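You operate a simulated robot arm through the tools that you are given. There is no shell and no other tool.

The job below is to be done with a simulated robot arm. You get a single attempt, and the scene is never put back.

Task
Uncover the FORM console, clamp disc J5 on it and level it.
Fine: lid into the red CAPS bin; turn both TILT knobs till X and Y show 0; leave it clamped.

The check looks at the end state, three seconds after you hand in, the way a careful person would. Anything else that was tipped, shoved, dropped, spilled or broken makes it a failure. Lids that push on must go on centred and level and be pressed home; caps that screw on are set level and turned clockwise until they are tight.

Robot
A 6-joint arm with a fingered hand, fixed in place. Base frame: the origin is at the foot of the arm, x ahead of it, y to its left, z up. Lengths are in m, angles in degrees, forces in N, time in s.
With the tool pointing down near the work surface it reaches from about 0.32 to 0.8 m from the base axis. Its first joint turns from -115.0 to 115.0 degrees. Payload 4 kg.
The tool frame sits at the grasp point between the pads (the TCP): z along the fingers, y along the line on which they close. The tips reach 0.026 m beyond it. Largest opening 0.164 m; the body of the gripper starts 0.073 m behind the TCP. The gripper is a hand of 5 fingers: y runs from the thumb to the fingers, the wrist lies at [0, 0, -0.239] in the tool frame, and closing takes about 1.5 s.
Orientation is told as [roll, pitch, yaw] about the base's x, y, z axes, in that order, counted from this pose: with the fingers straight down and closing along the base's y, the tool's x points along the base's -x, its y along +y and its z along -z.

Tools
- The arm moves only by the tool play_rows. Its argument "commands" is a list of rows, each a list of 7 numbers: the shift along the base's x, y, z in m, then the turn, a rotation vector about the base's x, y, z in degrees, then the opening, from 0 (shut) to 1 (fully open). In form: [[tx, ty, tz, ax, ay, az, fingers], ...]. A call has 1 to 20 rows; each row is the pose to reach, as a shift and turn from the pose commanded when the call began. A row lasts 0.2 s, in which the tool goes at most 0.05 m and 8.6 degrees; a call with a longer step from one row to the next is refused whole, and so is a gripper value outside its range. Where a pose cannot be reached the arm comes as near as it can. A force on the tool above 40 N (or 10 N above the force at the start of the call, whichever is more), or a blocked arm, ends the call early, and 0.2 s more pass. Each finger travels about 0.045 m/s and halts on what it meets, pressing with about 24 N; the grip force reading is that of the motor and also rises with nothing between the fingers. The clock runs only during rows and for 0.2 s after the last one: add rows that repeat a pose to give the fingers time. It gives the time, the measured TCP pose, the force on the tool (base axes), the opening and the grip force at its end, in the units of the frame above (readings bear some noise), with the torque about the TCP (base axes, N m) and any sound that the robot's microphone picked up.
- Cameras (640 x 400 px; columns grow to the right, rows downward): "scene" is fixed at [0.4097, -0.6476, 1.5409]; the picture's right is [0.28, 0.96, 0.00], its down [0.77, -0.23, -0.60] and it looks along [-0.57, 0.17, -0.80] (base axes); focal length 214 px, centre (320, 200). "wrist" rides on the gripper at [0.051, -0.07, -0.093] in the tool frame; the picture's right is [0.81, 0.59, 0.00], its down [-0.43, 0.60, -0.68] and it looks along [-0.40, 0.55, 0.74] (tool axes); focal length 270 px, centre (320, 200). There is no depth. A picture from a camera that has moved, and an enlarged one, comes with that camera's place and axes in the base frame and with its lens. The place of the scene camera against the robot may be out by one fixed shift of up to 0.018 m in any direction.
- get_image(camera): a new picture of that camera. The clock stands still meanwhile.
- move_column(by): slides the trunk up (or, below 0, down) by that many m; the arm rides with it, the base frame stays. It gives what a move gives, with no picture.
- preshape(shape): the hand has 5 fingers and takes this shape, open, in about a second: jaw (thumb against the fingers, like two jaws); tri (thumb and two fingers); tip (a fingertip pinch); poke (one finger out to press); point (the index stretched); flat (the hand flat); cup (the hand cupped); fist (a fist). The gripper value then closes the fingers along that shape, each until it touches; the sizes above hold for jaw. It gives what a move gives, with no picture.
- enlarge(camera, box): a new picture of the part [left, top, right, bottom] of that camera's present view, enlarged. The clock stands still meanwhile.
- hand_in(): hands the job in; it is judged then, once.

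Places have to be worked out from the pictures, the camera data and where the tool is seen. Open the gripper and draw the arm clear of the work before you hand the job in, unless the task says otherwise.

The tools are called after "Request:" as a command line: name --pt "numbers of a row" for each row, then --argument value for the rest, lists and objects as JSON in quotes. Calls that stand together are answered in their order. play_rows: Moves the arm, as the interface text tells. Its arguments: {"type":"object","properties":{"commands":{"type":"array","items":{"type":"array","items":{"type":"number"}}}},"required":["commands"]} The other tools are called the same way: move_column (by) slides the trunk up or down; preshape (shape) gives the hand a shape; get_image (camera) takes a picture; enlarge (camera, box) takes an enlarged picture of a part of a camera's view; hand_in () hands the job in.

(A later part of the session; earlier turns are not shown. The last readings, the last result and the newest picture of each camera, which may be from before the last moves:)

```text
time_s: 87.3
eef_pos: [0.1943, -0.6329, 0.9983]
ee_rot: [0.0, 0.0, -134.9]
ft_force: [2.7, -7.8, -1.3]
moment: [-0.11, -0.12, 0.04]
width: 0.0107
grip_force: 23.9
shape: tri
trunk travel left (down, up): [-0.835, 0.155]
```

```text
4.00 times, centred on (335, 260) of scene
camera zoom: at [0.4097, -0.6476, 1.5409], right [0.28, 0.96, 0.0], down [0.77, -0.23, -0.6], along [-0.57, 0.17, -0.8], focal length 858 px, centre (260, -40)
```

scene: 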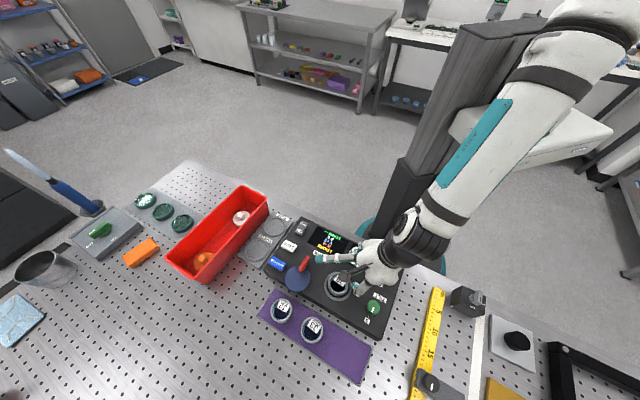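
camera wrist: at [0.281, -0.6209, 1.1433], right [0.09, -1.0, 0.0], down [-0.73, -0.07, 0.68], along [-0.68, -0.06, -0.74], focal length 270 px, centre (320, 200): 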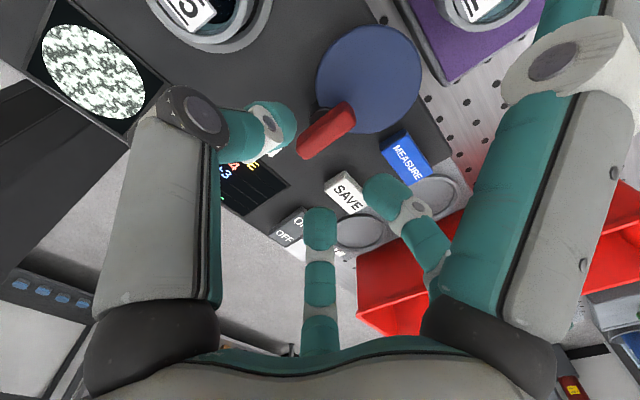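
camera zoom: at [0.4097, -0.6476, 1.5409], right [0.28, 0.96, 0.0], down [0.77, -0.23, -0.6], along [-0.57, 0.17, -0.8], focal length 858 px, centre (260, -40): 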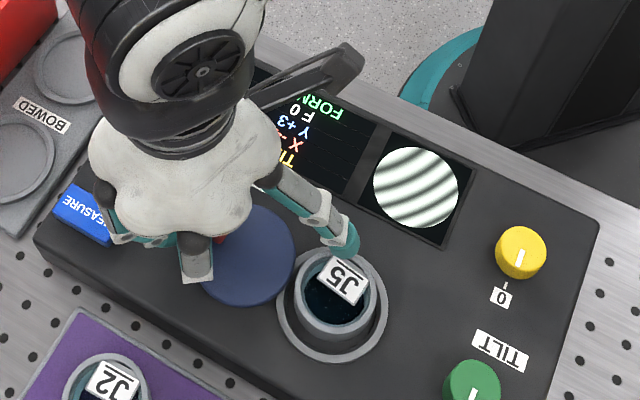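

The plate is turned a full 90° and the reading stays. I open the pinch gently and lift away.

Request:
play_rows --pt "0 0 0 0 0 0 0.1" --pt "0 0 0 0 0 0 0.2" --pt "0 0 0 0 0 0 0.28" --pt "0 0 0 0 0 0 0.28" --pt "0 0 0.02 0 0 0 0.28" --pt "0 0 0.05 0 0 0 0.28" --pt "0 0 0.08 0 0 0 0.28" --pt "-0.02 -0.02 0.11 0 0 0 0.28" --pt "-0.05 -0.04 0.12 0 0 0 0.28"

Request:
enlarge --camera "scene" --box '[260, 210, 410, 310]'

Request:
get_image --camera "wrist"

```text
time_s: 89.3
eef_pos: [0.1433, -0.6717, 1.1201]
ee_rot: [0.0, 0.1, -134.8]
ft_force: [-0.2, -0.7, -0.3]
moment: [0.03, 0.03, 0.01]
width: 0.0454
grip_force: 0.1
shape: tri
trunk travel left (down, up): [-0.835, 0.155]
```

```text
4.00 times, centred on (335, 260) of scene
camera zoom: at [0.4097, -0.6476, 1.5409], right [0.28, 0.96, 0.0], down [0.77, -0.23, -0.6], along [-0.57, 0.17, -0.8], focal length 858 px, centre (260, -40)
```

zoom: 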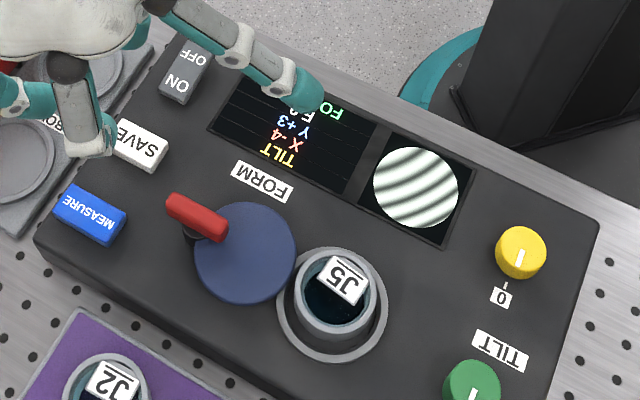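

```text
taken
camera wrist: at [0.1294, -0.586, 1.2122], right [0.99, 0.16, 0.0], down [0.12, -0.73, 0.68], along [0.11, -0.67, -0.74], focal length 270 px, centre (320, 200)
```

wrist: 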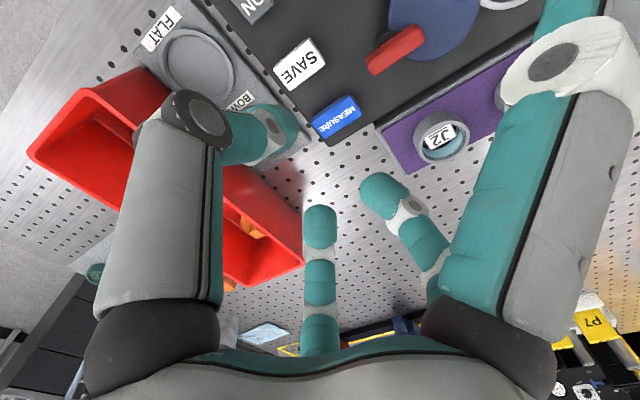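

The clamp stays closed: TILT, X -4, Y +3. Next the knobs: green near (0.337, -0.499), yellow near (0.271, -0.435). I fly above the green knob, yawing back to -45°.

Request:
play_rows --pt "0.01 0.01 0.01 0 0 7.5 0.3" --pt "0.03 0.025 0.01 0 0 15 0.3" --pt "0.05 0.04 0.01 0 0 22.5 0.3" --pt "0.07 0.06 0.01 0 0 30 0.3" --pt "0.09 0.08 0.01 0 0 37.5 0.33" --pt "0.11 0.1 0.01 0 0 45 0.33" --pt "0.13 0.12 0.01 0 0 52.5 0.33" --pt "0.15 0.14 0.01 0 0 60 0.33" --pt "0.17 0.155 0.0 0 0 67.5 0.33" --pt "0.185 0.168 -0.02 0 0 75 0.33" --pt "0.194 0.173 -0.04 0 0 82.5 0.33" --pt "0.194 0.173 -0.05 0 0 90 0.33" --pt "0.194 0.173 -0.05 0 0 90 0.33"

Request:
get_image --camera "wrist"

Request:
enlarge --camera "wrist" --box '[230, 20, 410, 170]'

Request:
enlarge --camera "scene" --box '[260, 210, 410, 310]'

```text
time_s: 92.1
eef_pos: [0.3371, -0.4999, 1.0716]
ee_rot: [0.1, 0.0, -44.6]
ft_force: [0.0, 0.3, 0.0]
moment: [-0.01, 0.03, 0.03]
width: 0.0536
grip_force: 0.1
shape: tri
trunk travel left (down, up): [-0.835, 0.155]
```

```text
taken
camera wrist: at [0.253, -0.5128, 1.1636], right [-0.16, 0.99, 0.0], down [0.73, 0.12, 0.68], along [0.67, 0.11, -0.74], focal length 270 px, centre (320, 200)
```

wrist: 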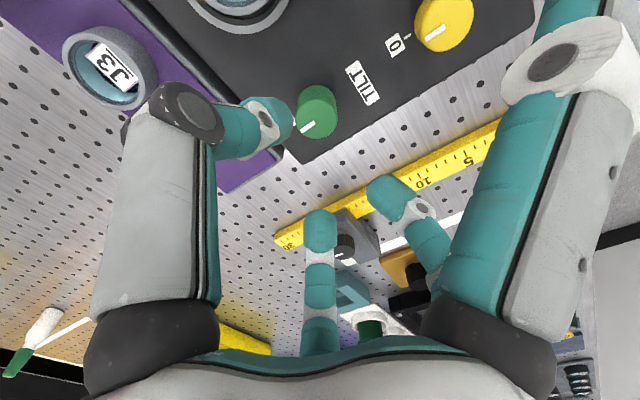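

```text
2.67 times, centred on (320, 95) of wrist
camera zoom: at [0.253, -0.5128, 1.1636], right [-0.16, 0.99, 0.0], down [0.73, 0.12, 0.68], along [0.67, 0.11, -0.74], focal length 721 px, centre (320, 480)
```

zoom: 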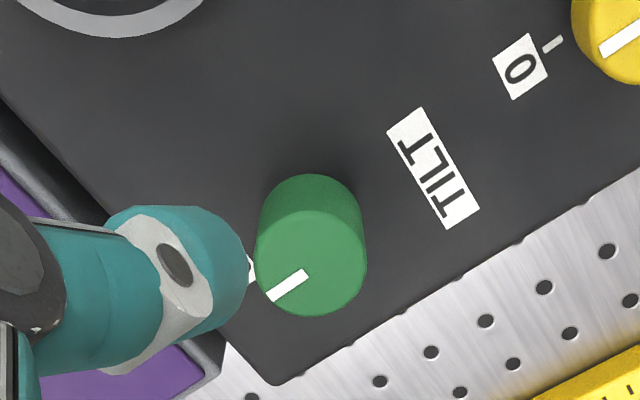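

```text
4.00 times, centred on (335, 260) of scene
camera zoom: at [0.4097, -0.6476, 1.5409], right [0.28, 0.96, 0.0], down [0.77, -0.23, -0.6], along [-0.57, 0.17, -0.8], focal length 858 px, centre (260, -40)
```

zoom: 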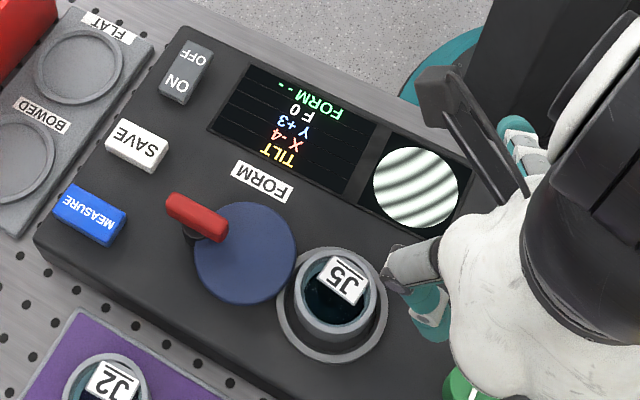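

Both knob pointers are visible. I descend 4.5 cm to refine the green knob's position.

Request:
play_rows --pt "0.002 0 -0.015 0 0 0 0.36" --pt "0.004 0 -0.03 0 0 0 0.36" --pt "0.004 0 -0.045 0 0 0 0.36" --pt "0.004 0 -0.045 0 0 0 0.36"

Request:
enlarge --camera "wrist" --box '[230, 60, 410, 210]'

```text
time_s: 93.1
eef_pos: [0.3413, -0.4988, 1.0258]
ee_rot: [0.0, 0.0, -44.9]
ft_force: [0.4, -0.1, -0.5]
moment: [0.01, -0.02, 0.02]
width: 0.0586
grip_force: 0.0
shape: tri
trunk travel left (down, up): [-0.835, 0.155]
```

```text
2.67 times, centred on (320, 135) of wrist
camera zoom: at [0.2574, -0.5124, 1.1187], right [-0.16, 0.99, 0.0], down [0.73, 0.12, 0.68], along [0.67, 0.11, -0.74], focal length 721 px, centre (320, 373)
```

zoom: 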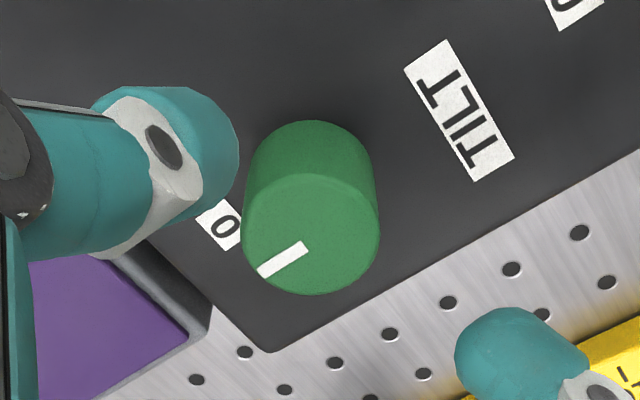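

The knob centre is near (0.339, -0.501) with its top around z 0.98–0.99. I shift onto it and step down another 2 cm for a closer check.

Request:
play_rows --pt "-0.002 -0.001 -0.005 0 0 0 0.36" --pt "-0.004 -0.002 -0.012 0 0 0 0.36" --pt "-0.004 -0.002 -0.02 0 0 0 0.36" --pt "-0.004 -0.002 -0.02 0 0 0 0.36"

Request:
enlarge --camera "wrist" --box '[230, 80, 410, 230]'

Request:
enlarge --camera "scene" --box '[290, 240, 440, 340]'

```text
time_s: 94.1
eef_pos: [0.3392, -0.5012, 1.0062]
ee_rot: [0.1, -0.1, -44.8]
ft_force: [0.4, -0.5, -0.1]
moment: [-0.01, -0.02, 0.01]
width: 0.0586
grip_force: 0.2
shape: tri
trunk travel left (down, up): [-0.835, 0.155]
```

```text
2.67 times, centred on (320, 155) of wrist
camera zoom: at [0.2528, -0.5145, 1.0974], right [-0.16, 0.99, 0.0], down [0.73, 0.12, 0.68], along [0.67, 0.11, -0.74], focal length 721 px, centre (320, 320)
```

zoom: 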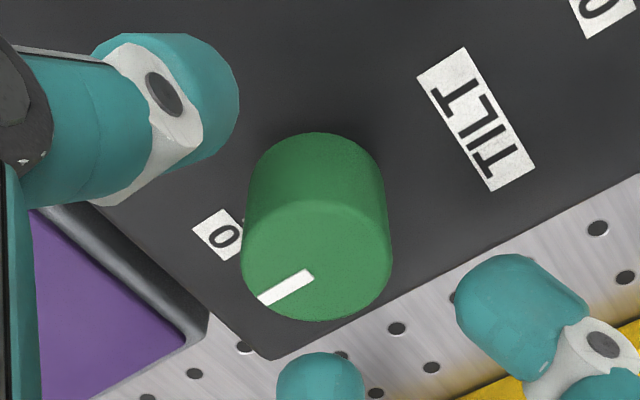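

```text
4.00 times, centred on (365, 290) of scene
camera zoom: at [0.4097, -0.6476, 1.5409], right [0.28, 0.96, 0.0], down [0.77, -0.23, -0.6], along [-0.57, 0.17, -0.8], focal length 858 px, centre (140, -160)
```

zoom: 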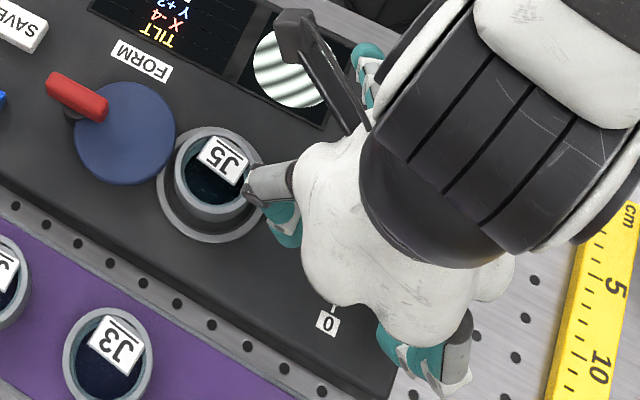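

The knob (29 mm wide, top z≈0.987) is centred under the tool. I lower 8 mm and close on it.

Request:
play_rows --pt "0 0 -0.004 0 0 0 0.3" --pt "0 0 -0.008 0 0 0 0.26" --pt "0 0 -0.008 0 0 0 0.2" --pt "0 0 -0.008 0 0 0 0.15" --pt "0 0 -0.008 0 0 0 0.1" --pt "0 0 -0.008 0 0 0 0.1"

Request:
enlarge --camera "wrist" --box '[230, 80, 410, 230]'

Request:
enlarge --camera "scene" --box '[290, 210, 390, 290]'

```text
time_s: 95.5
eef_pos: [0.3381, -0.501, 0.9968]
ee_rot: [0.1, 0.1, -44.8]
ft_force: [1.5, 1.2, -3.0]
moment: [-0.01, -0.06, 0.01]
width: 0.0234
grip_force: 24.8
shape: tri
trunk travel left (down, up): [-0.835, 0.155]
```

```text
2.67 times, centred on (320, 155) of wrist
camera zoom: at [0.2524, -0.5144, 1.0889], right [-0.16, 0.99, 0.0], down [0.73, 0.12, 0.68], along [0.67, 0.11, -0.74], focal length 721 px, centre (320, 320)
```

zoom: 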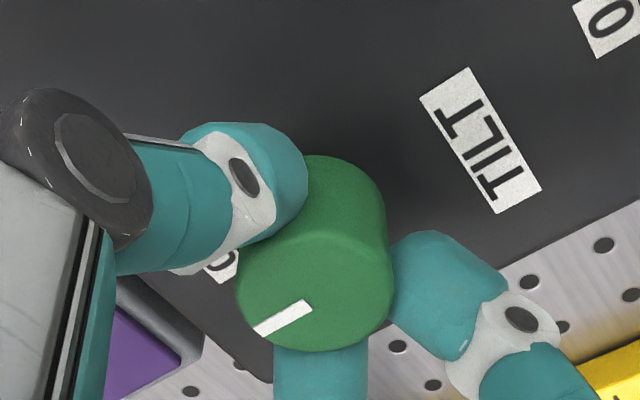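

```text
5.00 times, centred on (340, 250) of scene
camera zoom: at [0.4097, -0.6476, 1.5409], right [0.28, 0.96, 0.0], down [0.77, -0.23, -0.6], along [-0.57, 0.17, -0.8], focal length 1072 px, centre (220, -50)
```

zoom: 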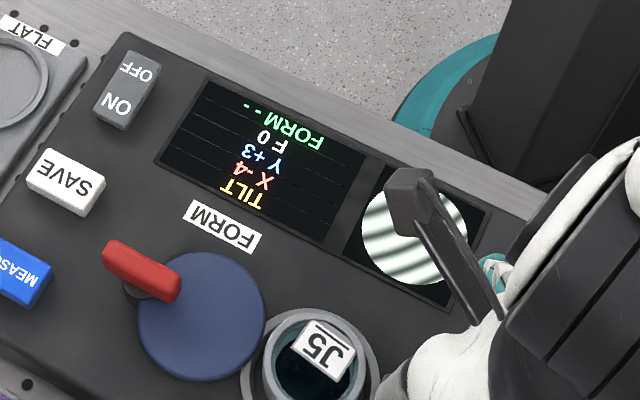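

The green knob is held and the display is readable. I twist +10° (counter-clockwise) as a trial.

Request:
play_rows --pt "0 0 0 0 0 3 0.1" --pt "0 0 0 0 0 6 0.1" --pt "0 0 0 0 0 10 0.1" --pt "0 0 0 0 0 10 0.1"

Request:
enlarge --camera "scene" --box '[290, 210, 390, 290]'

Request:
enlarge --camera "wrist" --box '[230, 80, 410, 230]'

```text
time_s: 96.5
eef_pos: [0.3376, -0.501, 0.9966]
ee_rot: [0.0, 0.0, -34.7]
ft_force: [-0.2, -1.4, -2.5]
moment: [-0.01, 0.05, -0.04]
width: 0.0236
grip_force: 23.6
shape: tri
trunk travel left (down, up): [-0.835, 0.155]
```

```text
5.00 times, centred on (340, 250) of scene
camera zoom: at [0.4097, -0.6476, 1.5409], right [0.28, 0.96, 0.0], down [0.77, -0.23, -0.6], along [-0.57, 0.17, -0.8], focal length 1072 px, centre (220, -50)
```

zoom: 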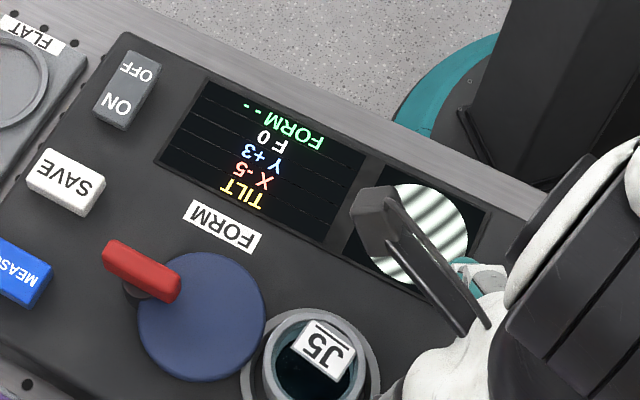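

```text
2.67 times, centred on (320, 155) of wrist
camera zoom: at [0.2561, -0.5291, 1.0889], right [-0.33, 0.94, 0.0], down [0.69, 0.24, 0.68], along [0.64, 0.22, -0.74], focal length 721 px, centre (320, 320)
```

zoom: 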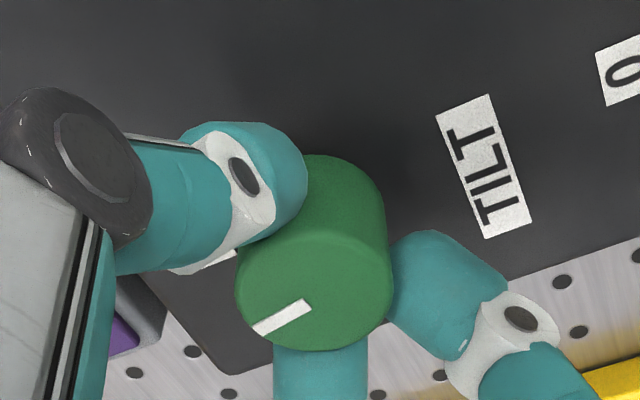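

Green controls X: 10° CCW made it -5. I turn clockwise 40° from here and read again.

Request:
play_rows --pt "0 0 0 0 0 -5 0.1" --pt "0 0 0 0 0 -10 0.1" --pt "0 0 0 0 0 -15 0.1" --pt "0 0 0 0 0 -20 0.1" --pt "0 0 0 0 0 -25 0.1" --pt "0 0 0 0 0 -30 0.1" --pt "0 0 0 0 0 -35 0.1" --pt "0 0 0 0 0 -40 0.1" --pt "0 0 0 0 0 -40 0.1"

Request:
enlarge --camera "scene" --box '[290, 210, 390, 290]'

```text
time_s: 98.5
eef_pos: [0.3383, -0.5013, 0.9964]
ee_rot: [0.0, 0.1, -75.0]
ft_force: [1.0, 3.2, -3.5]
moment: [0.08, 0.02, -0.02]
width: 0.0238
grip_force: 24.0
shape: tri
trunk travel left (down, up): [-0.835, 0.155]
```

```text
5.00 times, centred on (340, 250) of scene
camera zoom: at [0.4097, -0.6476, 1.5409], right [0.28, 0.96, 0.0], down [0.77, -0.23, -0.6], along [-0.57, 0.17, -0.8], focal length 1072 px, centre (220, -50)
```

zoom: 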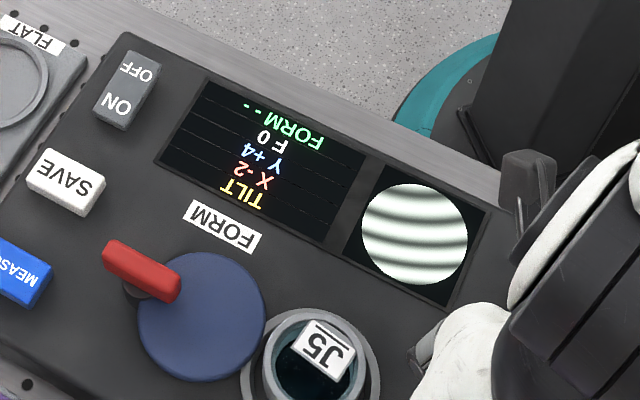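

X is now -2 and Y went to +4 (the axes are coupled a little). I keep turning green clockwise by another 28°.

Request:
play_rows --pt "0 0 0 0 0 -5 0.1" --pt "0 0 0 0 0 -10 0.1" --pt "0 0 0 0 0 -15 0.1" --pt "0 0 0 0 0 -20 0.1" --pt "0 0 0 0 0 -25 0.1" --pt "0 0 0 0 0 -28 0.1" --pt "0 0 0 0 0 -28 0.1"

Request:
enlarge --camera "scene" --box '[290, 210, 390, 290]'

```text
time_s: 100.1
eef_pos: [0.3395, -0.5014, 0.9964]
ee_rot: [0.0, -0.1, -102.8]
ft_force: [1.7, 6.2, -3.4]
moment: [0.11, -0.04, 0.04]
width: 0.0234
grip_force: 24.3
shape: tri
trunk travel left (down, up): [-0.835, 0.155]
```

```text
5.00 times, centred on (340, 250) of scene
camera zoom: at [0.4097, -0.6476, 1.5409], right [0.28, 0.96, 0.0], down [0.77, -0.23, -0.6], along [-0.57, 0.17, -0.8], focal length 1072 px, centre (220, -50)
```

zoom: 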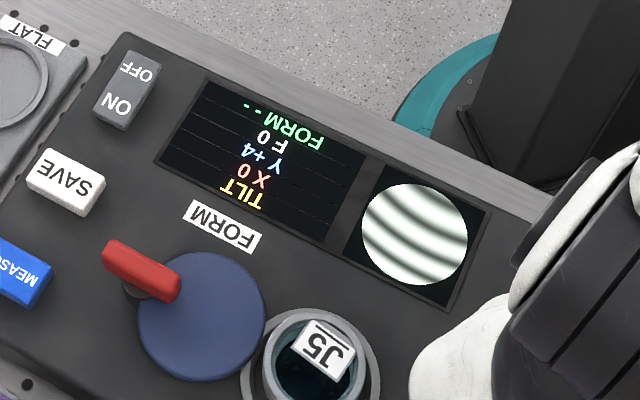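

X reads 0, Y +4. I release the green knob gently and lift, then check the reading again.

Request:
play_rows --pt "0 -0.001 0 0 0 0 0.15" --pt "0 -0.001 0 0 0 0 0.22" --pt "0 -0.001 0 0 0 0 0.28" --pt "0 -0.001 0 0 0 0 0.3" --pt "0 -0.001 0.01 0 0 0 0.3" --pt "0 -0.001 0.03 0 0 0 0.3" --pt "0 0 0.06 0 0 0 0.3" --pt "0 0 0.08 0 0 0 0.3"

Request:
enlarge --camera "scene" --box '[290, 210, 410, 310]'

```text
time_s: 101.9
eef_pos: [0.3381, -0.5005, 1.0766]
ee_rot: [0.0, 0.0, -102.8]
ft_force: [0.4, -0.3, -0.5]
moment: [0.02, 0.05, -0.02]
width: 0.0487
grip_force: 0.0
shape: tri
trunk travel left (down, up): [-0.835, 0.155]
```

```text
4.00 times, centred on (350, 260) of scene
camera zoom: at [0.4097, -0.6476, 1.5409], right [0.28, 0.96, 0.0], down [0.77, -0.23, -0.6], along [-0.57, 0.17, -0.8], focal length 858 px, centre (200, -40)
```

zoom: 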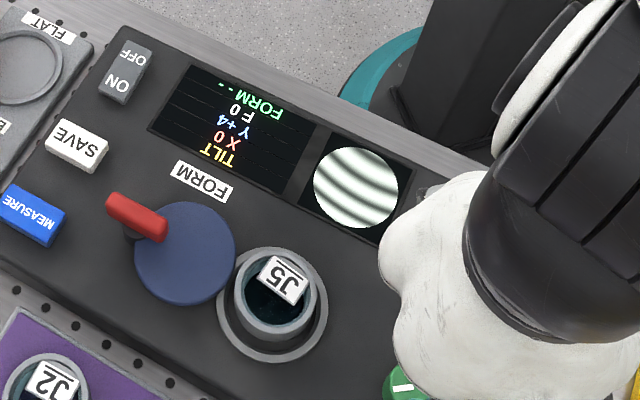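

Reading holds: X 0, Y +4. I move above the yellow knob, near (0.2725, -0.4375), yawing to -60° to have range both ways.

Request:
play_rows --pt "-0.01 0.01 0 0 0 8 0.33" --pt "-0.025 0.025 0 0 0 16 0.33" --pt "-0.04 0.04 0 0 0 24 0.33" --pt "-0.055 0.055 0 0 0 32 0.33" --pt "-0.0655 0.063 0 0 0 40 0.33" --pt "-0.0655 0.063 -0.01 0 0 42.8 0.33" --pt "-0.0655 0.063 -0.02 0 0 42.8 0.33" --pt "-0.0655 0.063 -0.02 0 0 42.8 0.33"

Request:
get_image --camera "wrist"

Request:
enlarge --camera "wrist" --box '[230, 20, 410, 170]'

Request:
enlarge --camera "scene" --box '[290, 210, 410, 310]'

```text
time_s: 103.7
eef_pos: [0.2719, -0.4387, 1.0578]
ee_rot: [0.1, 0.0, -60.1]
ft_force: [-0.3, -0.8, -0.5]
moment: [-0.01, -0.02, -0.02]
width: 0.0537
grip_force: 0.0
shape: tri
trunk travel left (down, up): [-0.835, 0.155]
```

```text
taken
camera wrist: at [0.1864, -0.4284, 1.1497], right [0.1, 0.99, 0.0], down [0.73, -0.08, 0.68], along [0.67, -0.07, -0.74], focal length 270 px, centre (320, 200)
```

wrist: 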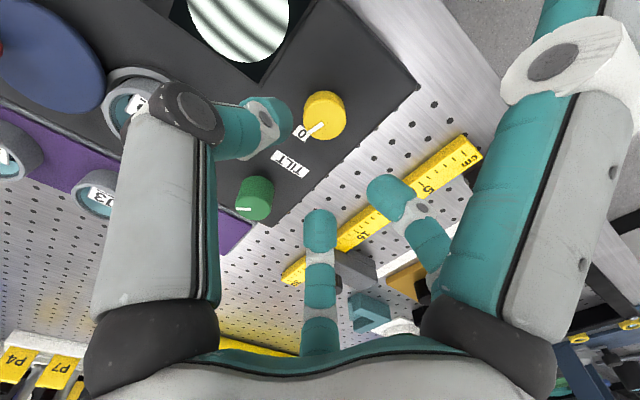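

```text
2.67 times, centred on (320, 95) of wrist
camera zoom: at [0.1864, -0.4284, 1.1497], right [0.1, 0.99, 0.0], down [0.73, -0.08, 0.68], along [0.67, -0.07, -0.74], focal length 721 px, centre (320, 480)
```

zoom: 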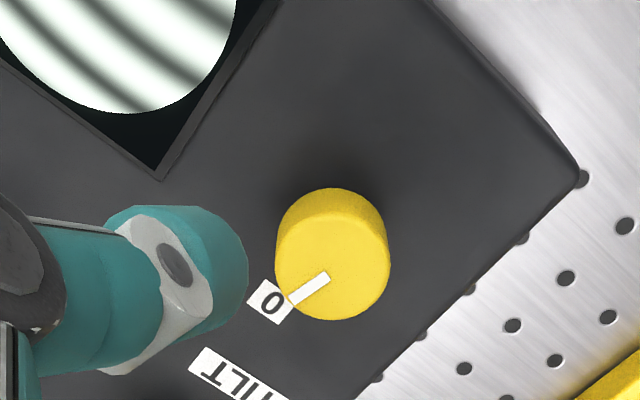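

```text
4.00 times, centred on (350, 260) of scene
camera zoom: at [0.4097, -0.6476, 1.5409], right [0.28, 0.96, 0.0], down [0.77, -0.23, -0.6], along [-0.57, 0.17, -0.8], focal length 858 px, centre (200, -40)
```

zoom: 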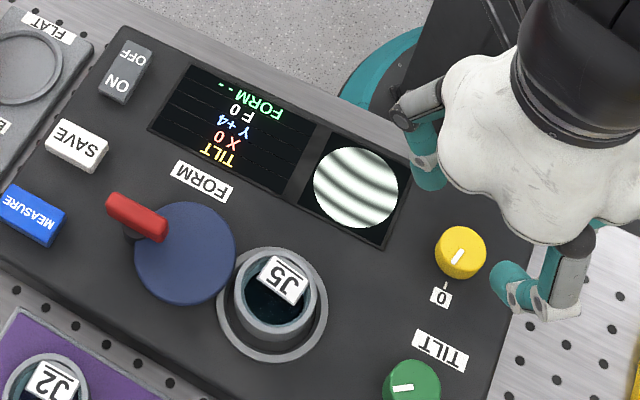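

The yellow knob is near (0.268, -0.434). I shift over it and descend to z≈1.005 for a check before gripping.

Request:
play_rows --pt "-0.002 0.002 -0.015 0 0 0 0.34" --pt "-0.0045 0.0037 -0.03 0 0 0 0.34" --pt "-0.0045 0.0037 -0.043 0 0 0 0.34" --pt "-0.0045 0.0037 -0.052 0 0 0 0.34" --pt "-0.0045 0.0037 -0.052 0 0 0 0.34"

Request:
enlarge --camera "wrist" --box '[230, 80, 410, 230]'

Request:
enlarge --camera "scene" --box '[290, 210, 410, 310]'

```text
time_s: 104.9
eef_pos: [0.2673, -0.4339, 1.0051]
ee_rot: [0.1, 0.0, -59.9]
ft_force: [0.1, 0.1, -0.7]
moment: [0.0, 0.03, -0.01]
width: 0.0559
grip_force: 0.1
shape: tri
trunk travel left (down, up): [-0.835, 0.155]
```

```text
2.67 times, centred on (320, 155) of wrist
camera zoom: at [0.1813, -0.4239, 1.0973], right [0.11, 0.99, 0.0], down [0.73, -0.08, 0.68], along [0.67, -0.07, -0.74], focal length 721 px, centre (320, 320)
```

zoom: 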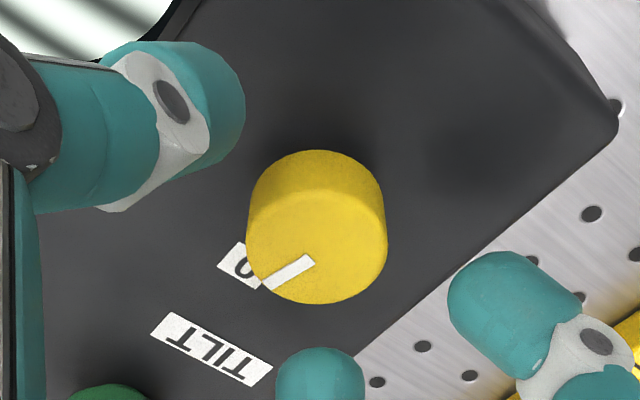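

```text
4.00 times, centred on (350, 260) of scene
camera zoom: at [0.4097, -0.6476, 1.5409], right [0.28, 0.96, 0.0], down [0.77, -0.23, -0.6], along [-0.57, 0.17, -0.8], focal length 858 px, centre (200, -40)
```

zoom: 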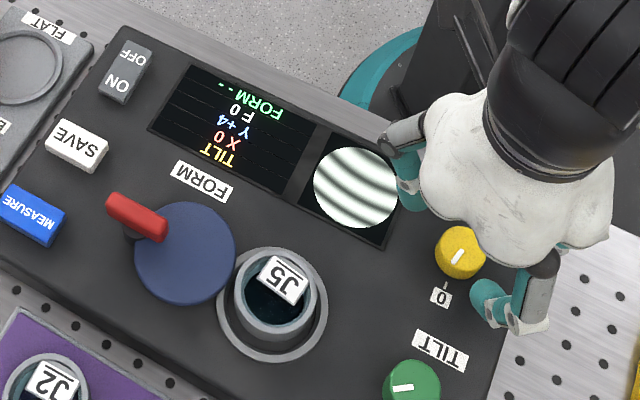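

Yellow's top is around z 0.978, centre (0.270, -0.434). I adjust 2 mm, lower 14 mm, and close on it.

Request:
play_rows --pt "0.001 -0.0005 -0.005 0 0 0 0.3" --pt "0.002 -0.0008 -0.01 0 0 0 0.28" --pt "0.002 -0.0008 -0.014 0 0 0 0.25" --pt "0.002 -0.0008 -0.014 0 0 0 0.2" --pt "0.002 -0.0008 -0.014 0 0 0 0.15" --pt "0.002 -0.0008 -0.014 0 0 0 0.1" --pt "0.002 -0.0008 -0.014 0 0 0 0.1"

Request:
enlarge --camera "wrist" --box '[230, 80, 410, 230]'

Request:
enlarge --camera "scene" --box '[290, 210, 410, 310]'

```text
time_s: 106.5
eef_pos: [0.2708, -0.4346, 0.9913]
ee_rot: [0.2, 0.1, -60.1]
ft_force: [1.6, 1.8, -2.3]
moment: [-0.01, -0.06, -0.01]
width: 0.0236
grip_force: 24.3
shape: tri
trunk travel left (down, up): [-0.835, 0.155]
```

```text
2.67 times, centred on (320, 155) of wrist
camera zoom: at [0.184, -0.4254, 1.0839], right [0.1, 0.99, 0.0], down [0.73, -0.08, 0.68], along [0.67, -0.07, -0.74], focal length 721 px, centre (320, 320)
```

zoom: 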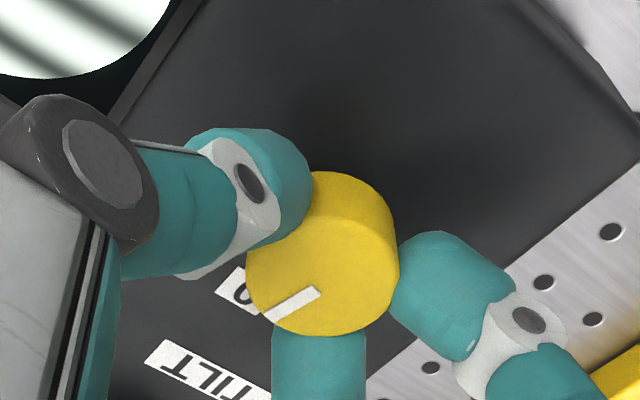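

```text
4.00 times, centred on (350, 260) of scene
camera zoom: at [0.4097, -0.6476, 1.5409], right [0.28, 0.96, 0.0], down [0.77, -0.23, -0.6], along [-0.57, 0.17, -0.8], focal length 858 px, centre (200, -40)
```

zoom: 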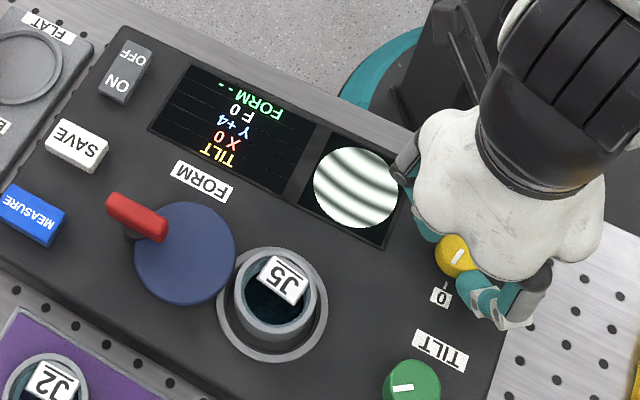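

Yellow knob held. I twist +15° (counter-clockwise) and read.

Request:
play_rows --pt "0 0 0 0 0 5 0.1" --pt "0 0 0 0 0 10 0.1" --pt "0 0 0 0 0 15 0.1" --pt "0 0 0 0 0 15 0.1"

Request:
enlarge --camera "scene" --box '[290, 210, 410, 310]'

```text
time_s: 107.5
eef_pos: [0.2697, -0.4367, 0.9906]
ee_rot: [0.0, 0.1, -45.0]
ft_force: [0.8, 0.8, 2.7]
moment: [0.01, 0.01, 0.0]
width: 0.0236
grip_force: 24.0
shape: tri
trunk travel left (down, up): [-0.835, 0.155]
```

```text
4.00 times, centred on (350, 260) of scene
camera zoom: at [0.4097, -0.6476, 1.5409], right [0.28, 0.96, 0.0], down [0.77, -0.23, -0.6], along [-0.57, 0.17, -0.8], focal length 858 px, centre (200, -40)
```

zoom: 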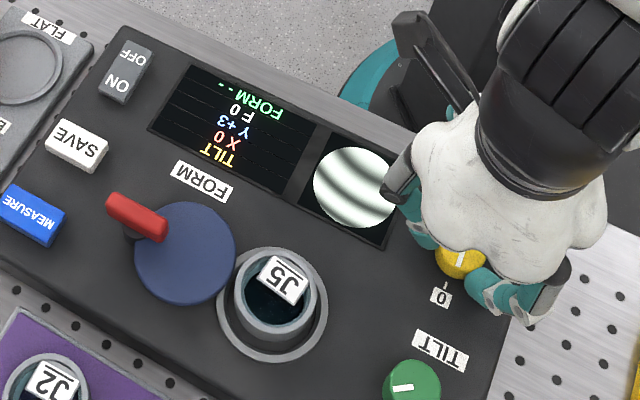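

Y dropped to +3. I continue counter-clockwise another 35°.

Request:
play_rows --pt "0 0 0 0 0 5 0.1" --pt "0 0 0 0 0 10 0.1" --pt "0 0 0 0 0 15 0.1" --pt "0 0 0 0 0 20 0.1" --pt "0 0 0 0 0 25 0.1" --pt "0 0 0 0 0 30 0.1" --pt "0 0 0 0 0 35 0.1" --pt "0 0 0 0 0 35 0.1"

Request:
enlarge --camera "scene" --box '[290, 210, 410, 310]'

```text
time_s: 109.3
eef_pos: [0.2696, -0.4364, 0.9892]
ee_rot: [-0.1, 0.0, -9.9]
ft_force: [2.6, -6.6, 13.0]
moment: [-0.15, -0.1, -0.05]
width: 0.0242
grip_force: 23.9
shape: tri
trunk travel left (down, up): [-0.835, 0.155]
```

```text
4.00 times, centred on (350, 260) of scene
camera zoom: at [0.4097, -0.6476, 1.5409], right [0.28, 0.96, 0.0], down [0.77, -0.23, -0.6], along [-0.57, 0.17, -0.8], focal length 858 px, centre (200, -40)
```

zoom: 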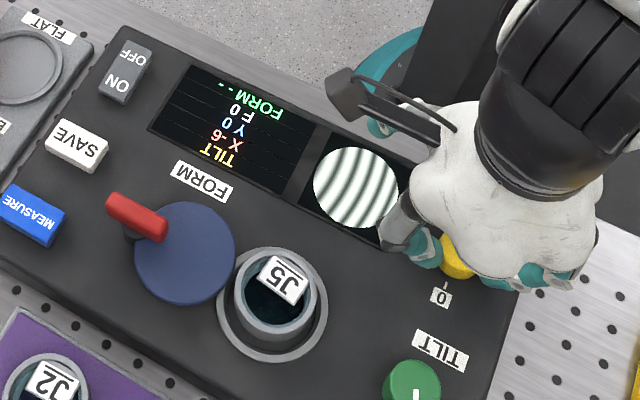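

X jumped to -6 and the green knob's pointer turned — something on the hand seems to have dragged the green knob (13 N upward force). I look at the wrist view before moving further.

Request:
get_image --camera "wrist"

Request:
enlarge --camera "scene" --box '[340, 230, 440, 330]'

```text
taken
camera wrist: at [0.208, -0.4948, 1.0827], right [-0.7, 0.72, 0.0], down [0.53, 0.51, 0.68], along [0.49, 0.47, -0.74], focal length 270 px, centre (320, 200)
```

wrist: 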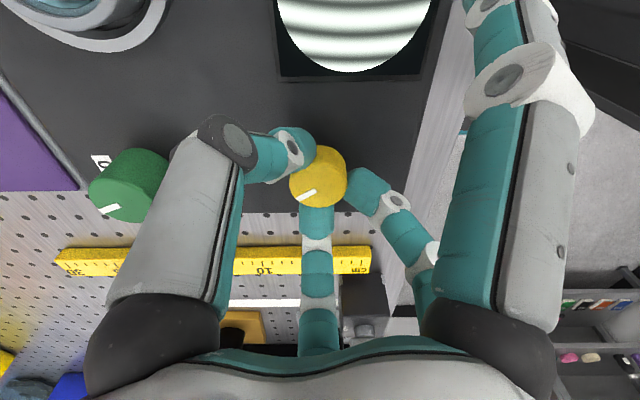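

```text
4.00 times, centred on (390, 280) of scene
camera zoom: at [0.4097, -0.6476, 1.5409], right [0.28, 0.96, 0.0], down [0.77, -0.23, -0.6], along [-0.57, 0.17, -0.8], focal length 858 px, centre (40, -120)
```

zoom: 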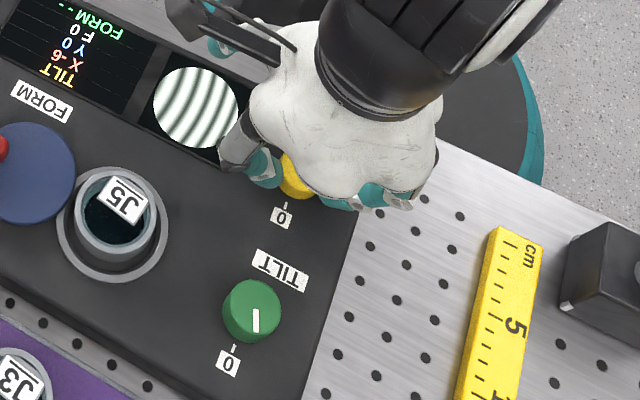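

Nothing of the hand seems near the green knob now, but its pointer is back near its first direction. I ease the downward pressure by 2 mm while still holding yellow and re-read.

Request:
play_rows --pt "0 0 0.001 0 0 0 0.1" --pt "0 0 0.002 0 0 0 0.1" --pt "0 0 0.002 0 0 0 0.1"

Request:
enlarge --camera "scene" --box '[290, 210, 410, 330]'

```text
time_s: 110.1
eef_pos: [0.2702, -0.4353, 0.9915]
ee_rot: [0.2, 0.2, -10.0]
ft_force: [3.4, -7.8, -2.9]
moment: [-0.19, -0.06, -0.03]
width: 0.0241
grip_force: 23.9
shape: tri
trunk travel left (down, up): [-0.835, 0.155]
```

```text
3.33 times, centred on (350, 270) of scene
camera zoom: at [0.4097, -0.6476, 1.5409], right [0.28, 0.96, 0.0], down [0.77, -0.23, -0.6], along [-0.57, 0.17, -0.8], focal length 715 px, centre (220, -33)
```

zoom: 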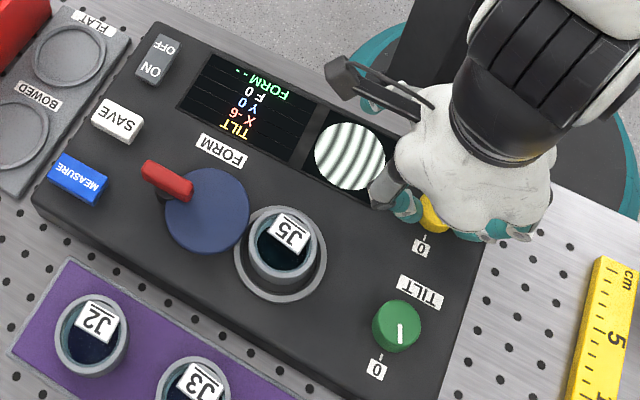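

Reading is stable at X -6, Y 0. I release the yellow knob, lift straight up, and re-check both knobs.

Request:
play_rows --pt "0 0 0 0 0 0 0.15" --pt "0 0 0 0 0 0 0.22" --pt "0 0 0 0 0 0 0.28" --pt "0 0 0 0 0 0 0.3" --pt "0 0 0.01 0 0 0 0.3" --pt "0 0 0.03 0 0 0 0.3" --pt "0 0 0.06 0 0 0 0.3" --pt "0 0 0.08 0 0 0 0.3"

Request:
enlarge --camera "scene" --box '[290, 210, 410, 330]'

Request:
get_image --camera "wrist"

```text
time_s: 111.9
eef_pos: [0.2701, -0.4347, 1.0716]
ee_rot: [0.0, 0.1, -10.0]
ft_force: [0.7, -0.4, 0.6]
moment: [0.0, -0.02, -0.03]
width: 0.0489
grip_force: 0.1
shape: tri
trunk travel left (down, up): [-0.835, 0.155]
```

```text
3.33 times, centred on (350, 270) of scene
camera zoom: at [0.4097, -0.6476, 1.5409], right [0.28, 0.96, 0.0], down [0.77, -0.23, -0.6], along [-0.57, 0.17, -0.8], focal length 715 px, centre (220, -33)
```

zoom: 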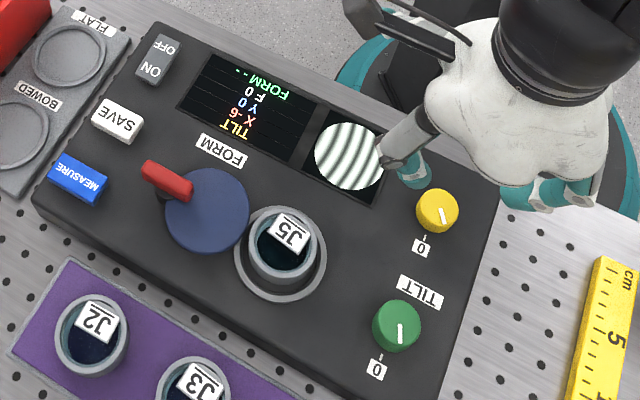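

```text
taken
camera wrist: at [0.2085, -0.4934, 1.1643], right [-0.69, 0.72, 0.0], down [0.53, 0.51, 0.68], along [0.49, 0.47, -0.74], focal length 270 px, centre (320, 200)
```

wrist: 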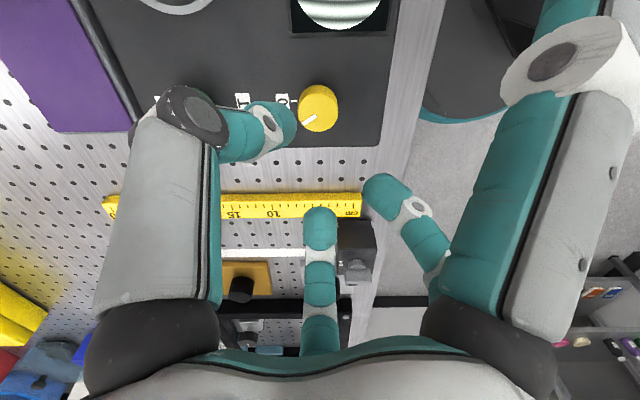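

Both pointers are visible: X -6, Y 0. For green I now use a yaw range (-110° to -197°) that keeps the spare digits away from the yellow knob. I fly over green and yaw there.

Request:
play_rows --pt "0 0 0.01 0 0 -8 0.3" --pt "0.005 -0.005 0.01 0 0 -16 0.3" --pt "0.012 -0.012 0.01 0 0 -24 0.3" --pt "0.02 -0.02 0.01 0 0 -32 0.3" --pt "0.028 -0.028 0.01 0 0 -40 0.3" --pt "0.036 -0.036 0.01 0 0 -48 0.33" --pt "0.044 -0.044 0.01 0 0 -56 0.33" --pt "0.052 -0.052 0.01 0 0 -64 0.33" --pt "0.06 -0.06 0.01 0 0 -72 0.33" --pt "0.068 -0.0663 0.01 0 0 -80 0.33" --pt "0.068 -0.0663 0.01 0 0 -88 0.33" --pt "0.068 -0.0663 0.0 0 0 -96 0.33" --pt "0.068 -0.0663 -0.01 0 0 -100 0.33" --pt "0.068 -0.0663 -0.01 0 0 -100 0.33"

Request:
get_image --camera "wrist"

Request:
enlarge --camera "wrist" --box '[230, 20, 410, 170]'

Request:
enlarge --camera "scene" --box '[290, 210, 410, 330]'

```text
time_s: 114.9
eef_pos: [0.3389, -0.5016, 1.0624]
ee_rot: [0.1, 0.0, -110.0]
ft_force: [0.6, -0.9, -0.4]
moment: [-0.02, -0.01, 0.0]
width: 0.0536
grip_force: 0.2
shape: tri
trunk travel left (down, up): [-0.835, 0.155]
```

```text
taken
camera wrist: at [0.2899, -0.4294, 1.1551], right [0.83, 0.56, 0.0], down [0.41, -0.61, 0.68], along [0.38, -0.56, -0.74], focal length 270 px, centre (320, 200)
```

wrist: 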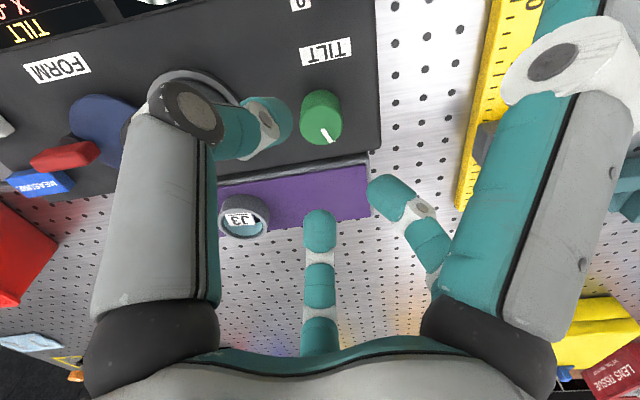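

```text
2.67 times, centred on (320, 95) of wrist
camera zoom: at [0.2899, -0.4294, 1.1551], right [0.83, 0.56, 0.0], down [0.41, -0.61, 0.68], along [0.38, -0.56, -0.74], focal length 721 px, centre (320, 480)
```

zoom: 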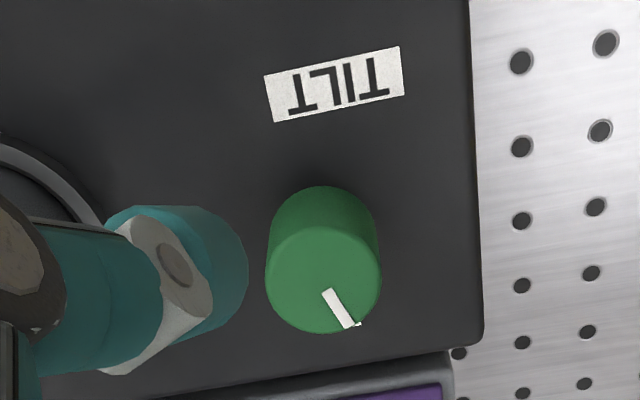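

```text
3.33 times, centred on (350, 270) of scene
camera zoom: at [0.4097, -0.6476, 1.5409], right [0.28, 0.96, 0.0], down [0.77, -0.23, -0.6], along [-0.57, 0.17, -0.8], focal length 715 px, centre (220, -33)
```

zoom: 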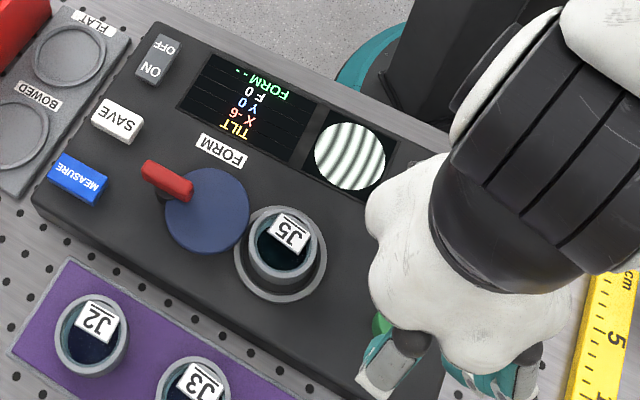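

Green is centred beneath within ~1 mm. I descend to the same grip height as before and close.

Request:
play_rows --pt "0.0008 -0.0006 -0.02 0 0 0 0.33" --pt "0.0008 -0.0006 -0.04 0 0 0 0.33" --pt "0.0008 -0.0006 -0.055 0 0 0 0.32" --pt "0.0008 -0.0006 -0.065 0 0 0 0.3" --pt "0.0008 -0.0006 -0.065 0 0 0 0.22" --pt "0.0008 -0.0006 -0.065 0 0 0 0.16" --pt "0.0008 -0.0006 -0.065 0 0 0 0.1" --pt "0.0008 -0.0006 -0.065 0 0 0 0.1"

Request:
get_image --camera "wrist"

Request:
enlarge --camera "scene" --box '[290, 210, 410, 330]'

```text
time_s: 116.7
eef_pos: [0.3383, -0.5005, 0.997]
ee_rot: [0.0, -0.1, -109.9]
ft_force: [0.2, -0.4, -2.9]
moment: [-0.04, 0.04, 0.04]
width: 0.0239
grip_force: 24.6
shape: tri
trunk travel left (down, up): [-0.835, 0.155]
```

```text
taken
camera wrist: at [0.2908, -0.4297, 1.089], right [0.83, 0.56, 0.0], down [0.41, -0.61, 0.68], along [0.38, -0.56, -0.74], focal length 270 px, centre (320, 200)
```

wrist: 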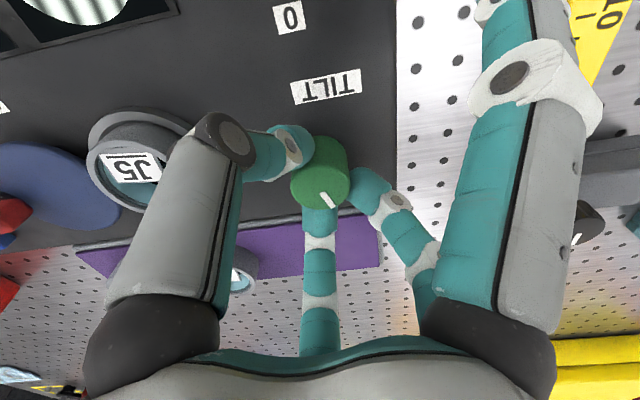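

```text
3.33 times, centred on (350, 270) of scene
camera zoom: at [0.4097, -0.6476, 1.5409], right [0.28, 0.96, 0.0], down [0.77, -0.23, -0.6], along [-0.57, 0.17, -0.8], focal length 715 px, centre (220, -33)
```

zoom: 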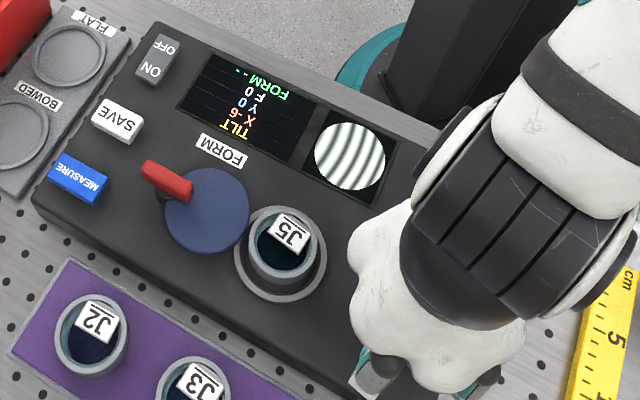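

Green is gripped with almost no side force. I turn clockwise 60° and read.

Request:
play_rows --pt "0 0 0 0 0 -5 0.1" --pt "0 0 0 0 0 -10 0.1" --pt "0 0 0 0 0 -15 0.1" --pt "0 0 0 0 0 -20 0.1" --pt "0 0 0 0 0 -25 0.1" --pt "0 0 0 0 0 -30 0.1" --pt "0 0 0 0 0 -35 0.1" --pt "0 0 0 0 0 -40 0.1" --pt "0 0 0 0 0 -45 0.1" --pt "0 0 0 0 0 -50 0.1" --pt "0 0 0 0 0 -55 0.1" --pt "0 0 0 0 0 -60 0.1" --pt "0 0 0 0 0 -60 0.1"

Request:
enlarge --camera "scene" --box '[290, 210, 410, 330]'

```text
time_s: 119.5
eef_pos: [0.3392, -0.5032, 0.9968]
ee_rot: [0.0, 0.0, -170.1]
ft_force: [3.1, 3.9, -11.2]
moment: [0.08, -0.04, 0.0]
width: 0.0239
grip_force: 24.1
shape: tri
trunk travel left (down, up): [-0.835, 0.155]
```

```text
3.33 times, centred on (350, 270) of scene
camera zoom: at [0.4097, -0.6476, 1.5409], right [0.28, 0.96, 0.0], down [0.77, -0.23, -0.6], along [-0.57, 0.17, -0.8], focal length 715 px, centre (220, -33)
```

zoom: 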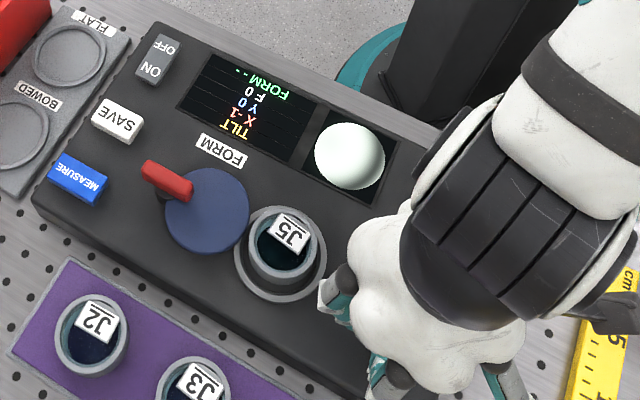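

X -1, Y 0 now. I turn green about 10° more clockwise.

Request:
play_rows --pt "0 0 0 0 0 -4 0.1" --pt "0 0 0 0 0 -8 0.1" --pt "0 0 0 0 0 -10 0.1" --pt "0 0 0 0 0 -10 0.1"

Request:
enlarge --camera "scene" --box '[310, 215, 390, 275]'

```text
time_s: 120.5
eef_pos: [0.3398, -0.503, 0.9962]
ee_rot: [0.0, 0.1, 179.9]
ft_force: [0.3, 3.0, -13.9]
moment: [0.13, -0.01, 0.01]
width: 0.024
grip_force: 23.6
shape: tri
trunk travel left (down, up): [-0.835, 0.155]
```

```text
6.67 times, centred on (350, 245) of scene
camera zoom: at [0.4097, -0.6476, 1.5409], right [0.28, 0.96, 0.0], down [0.77, -0.23, -0.6], along [-0.57, 0.17, -0.8], focal length 1430 px, centre (120, -100)
```

zoom: 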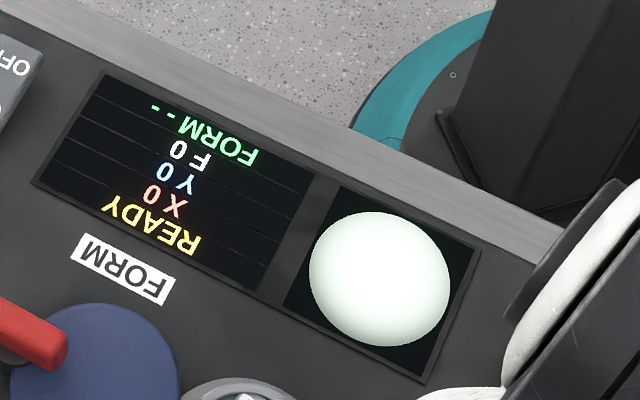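

The display reads READY with X 0, Y 0. I release green gently and lift, then verify it stays.

Request:
play_rows --pt "0 0 0 0 0 0 0.13" --pt "0 0 0 0 0 0 0.18" --pt "0 0 0 0 0 0 0.24" --pt "0 0 0 0 0 0 0.3" --pt "0 0 0 0 0 0 0.3" --pt "0 0 0.01 0 0 0 0.3" --pt "0 0 0.03 0 0 0 0.3" --pt "0 0 0.06 0 0 0 0.3" --pt "0 0 0.09 0 0 0 0.3"

Request:
enlarge --camera "scene" --box '[290, 210, 410, 330]'

Request:
get_image --camera "scene"

```text
time_s: 122.5
eef_pos: [0.3373, -0.5017, 1.09]
ee_rot: [0.0, -0.1, 180.0]
ft_force: [0.2, -0.2, -0.5]
moment: [-0.05, 0.04, -0.01]
width: 0.0488
grip_force: 0.0
shape: tri
trunk travel left (down, up): [-0.835, 0.155]
```

```text
3.33 times, centred on (350, 270) of scene
camera zoom: at [0.4097, -0.6476, 1.5409], right [0.28, 0.96, 0.0], down [0.77, -0.23, -0.6], along [-0.57, 0.17, -0.8], focal length 715 px, centre (220, -33)
```

zoom: 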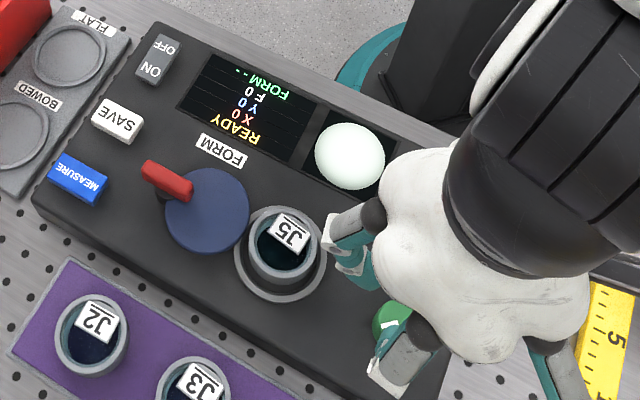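

```text
taken
```

scene: 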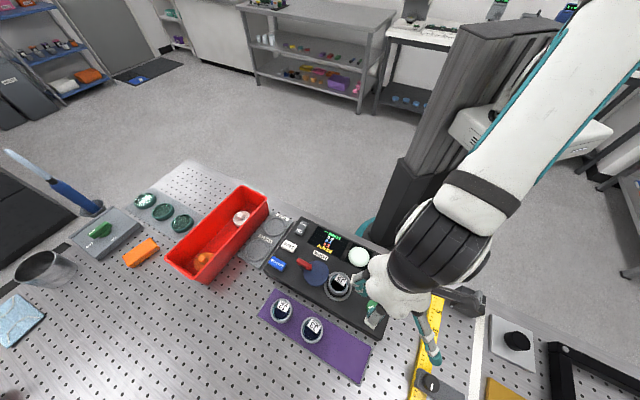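

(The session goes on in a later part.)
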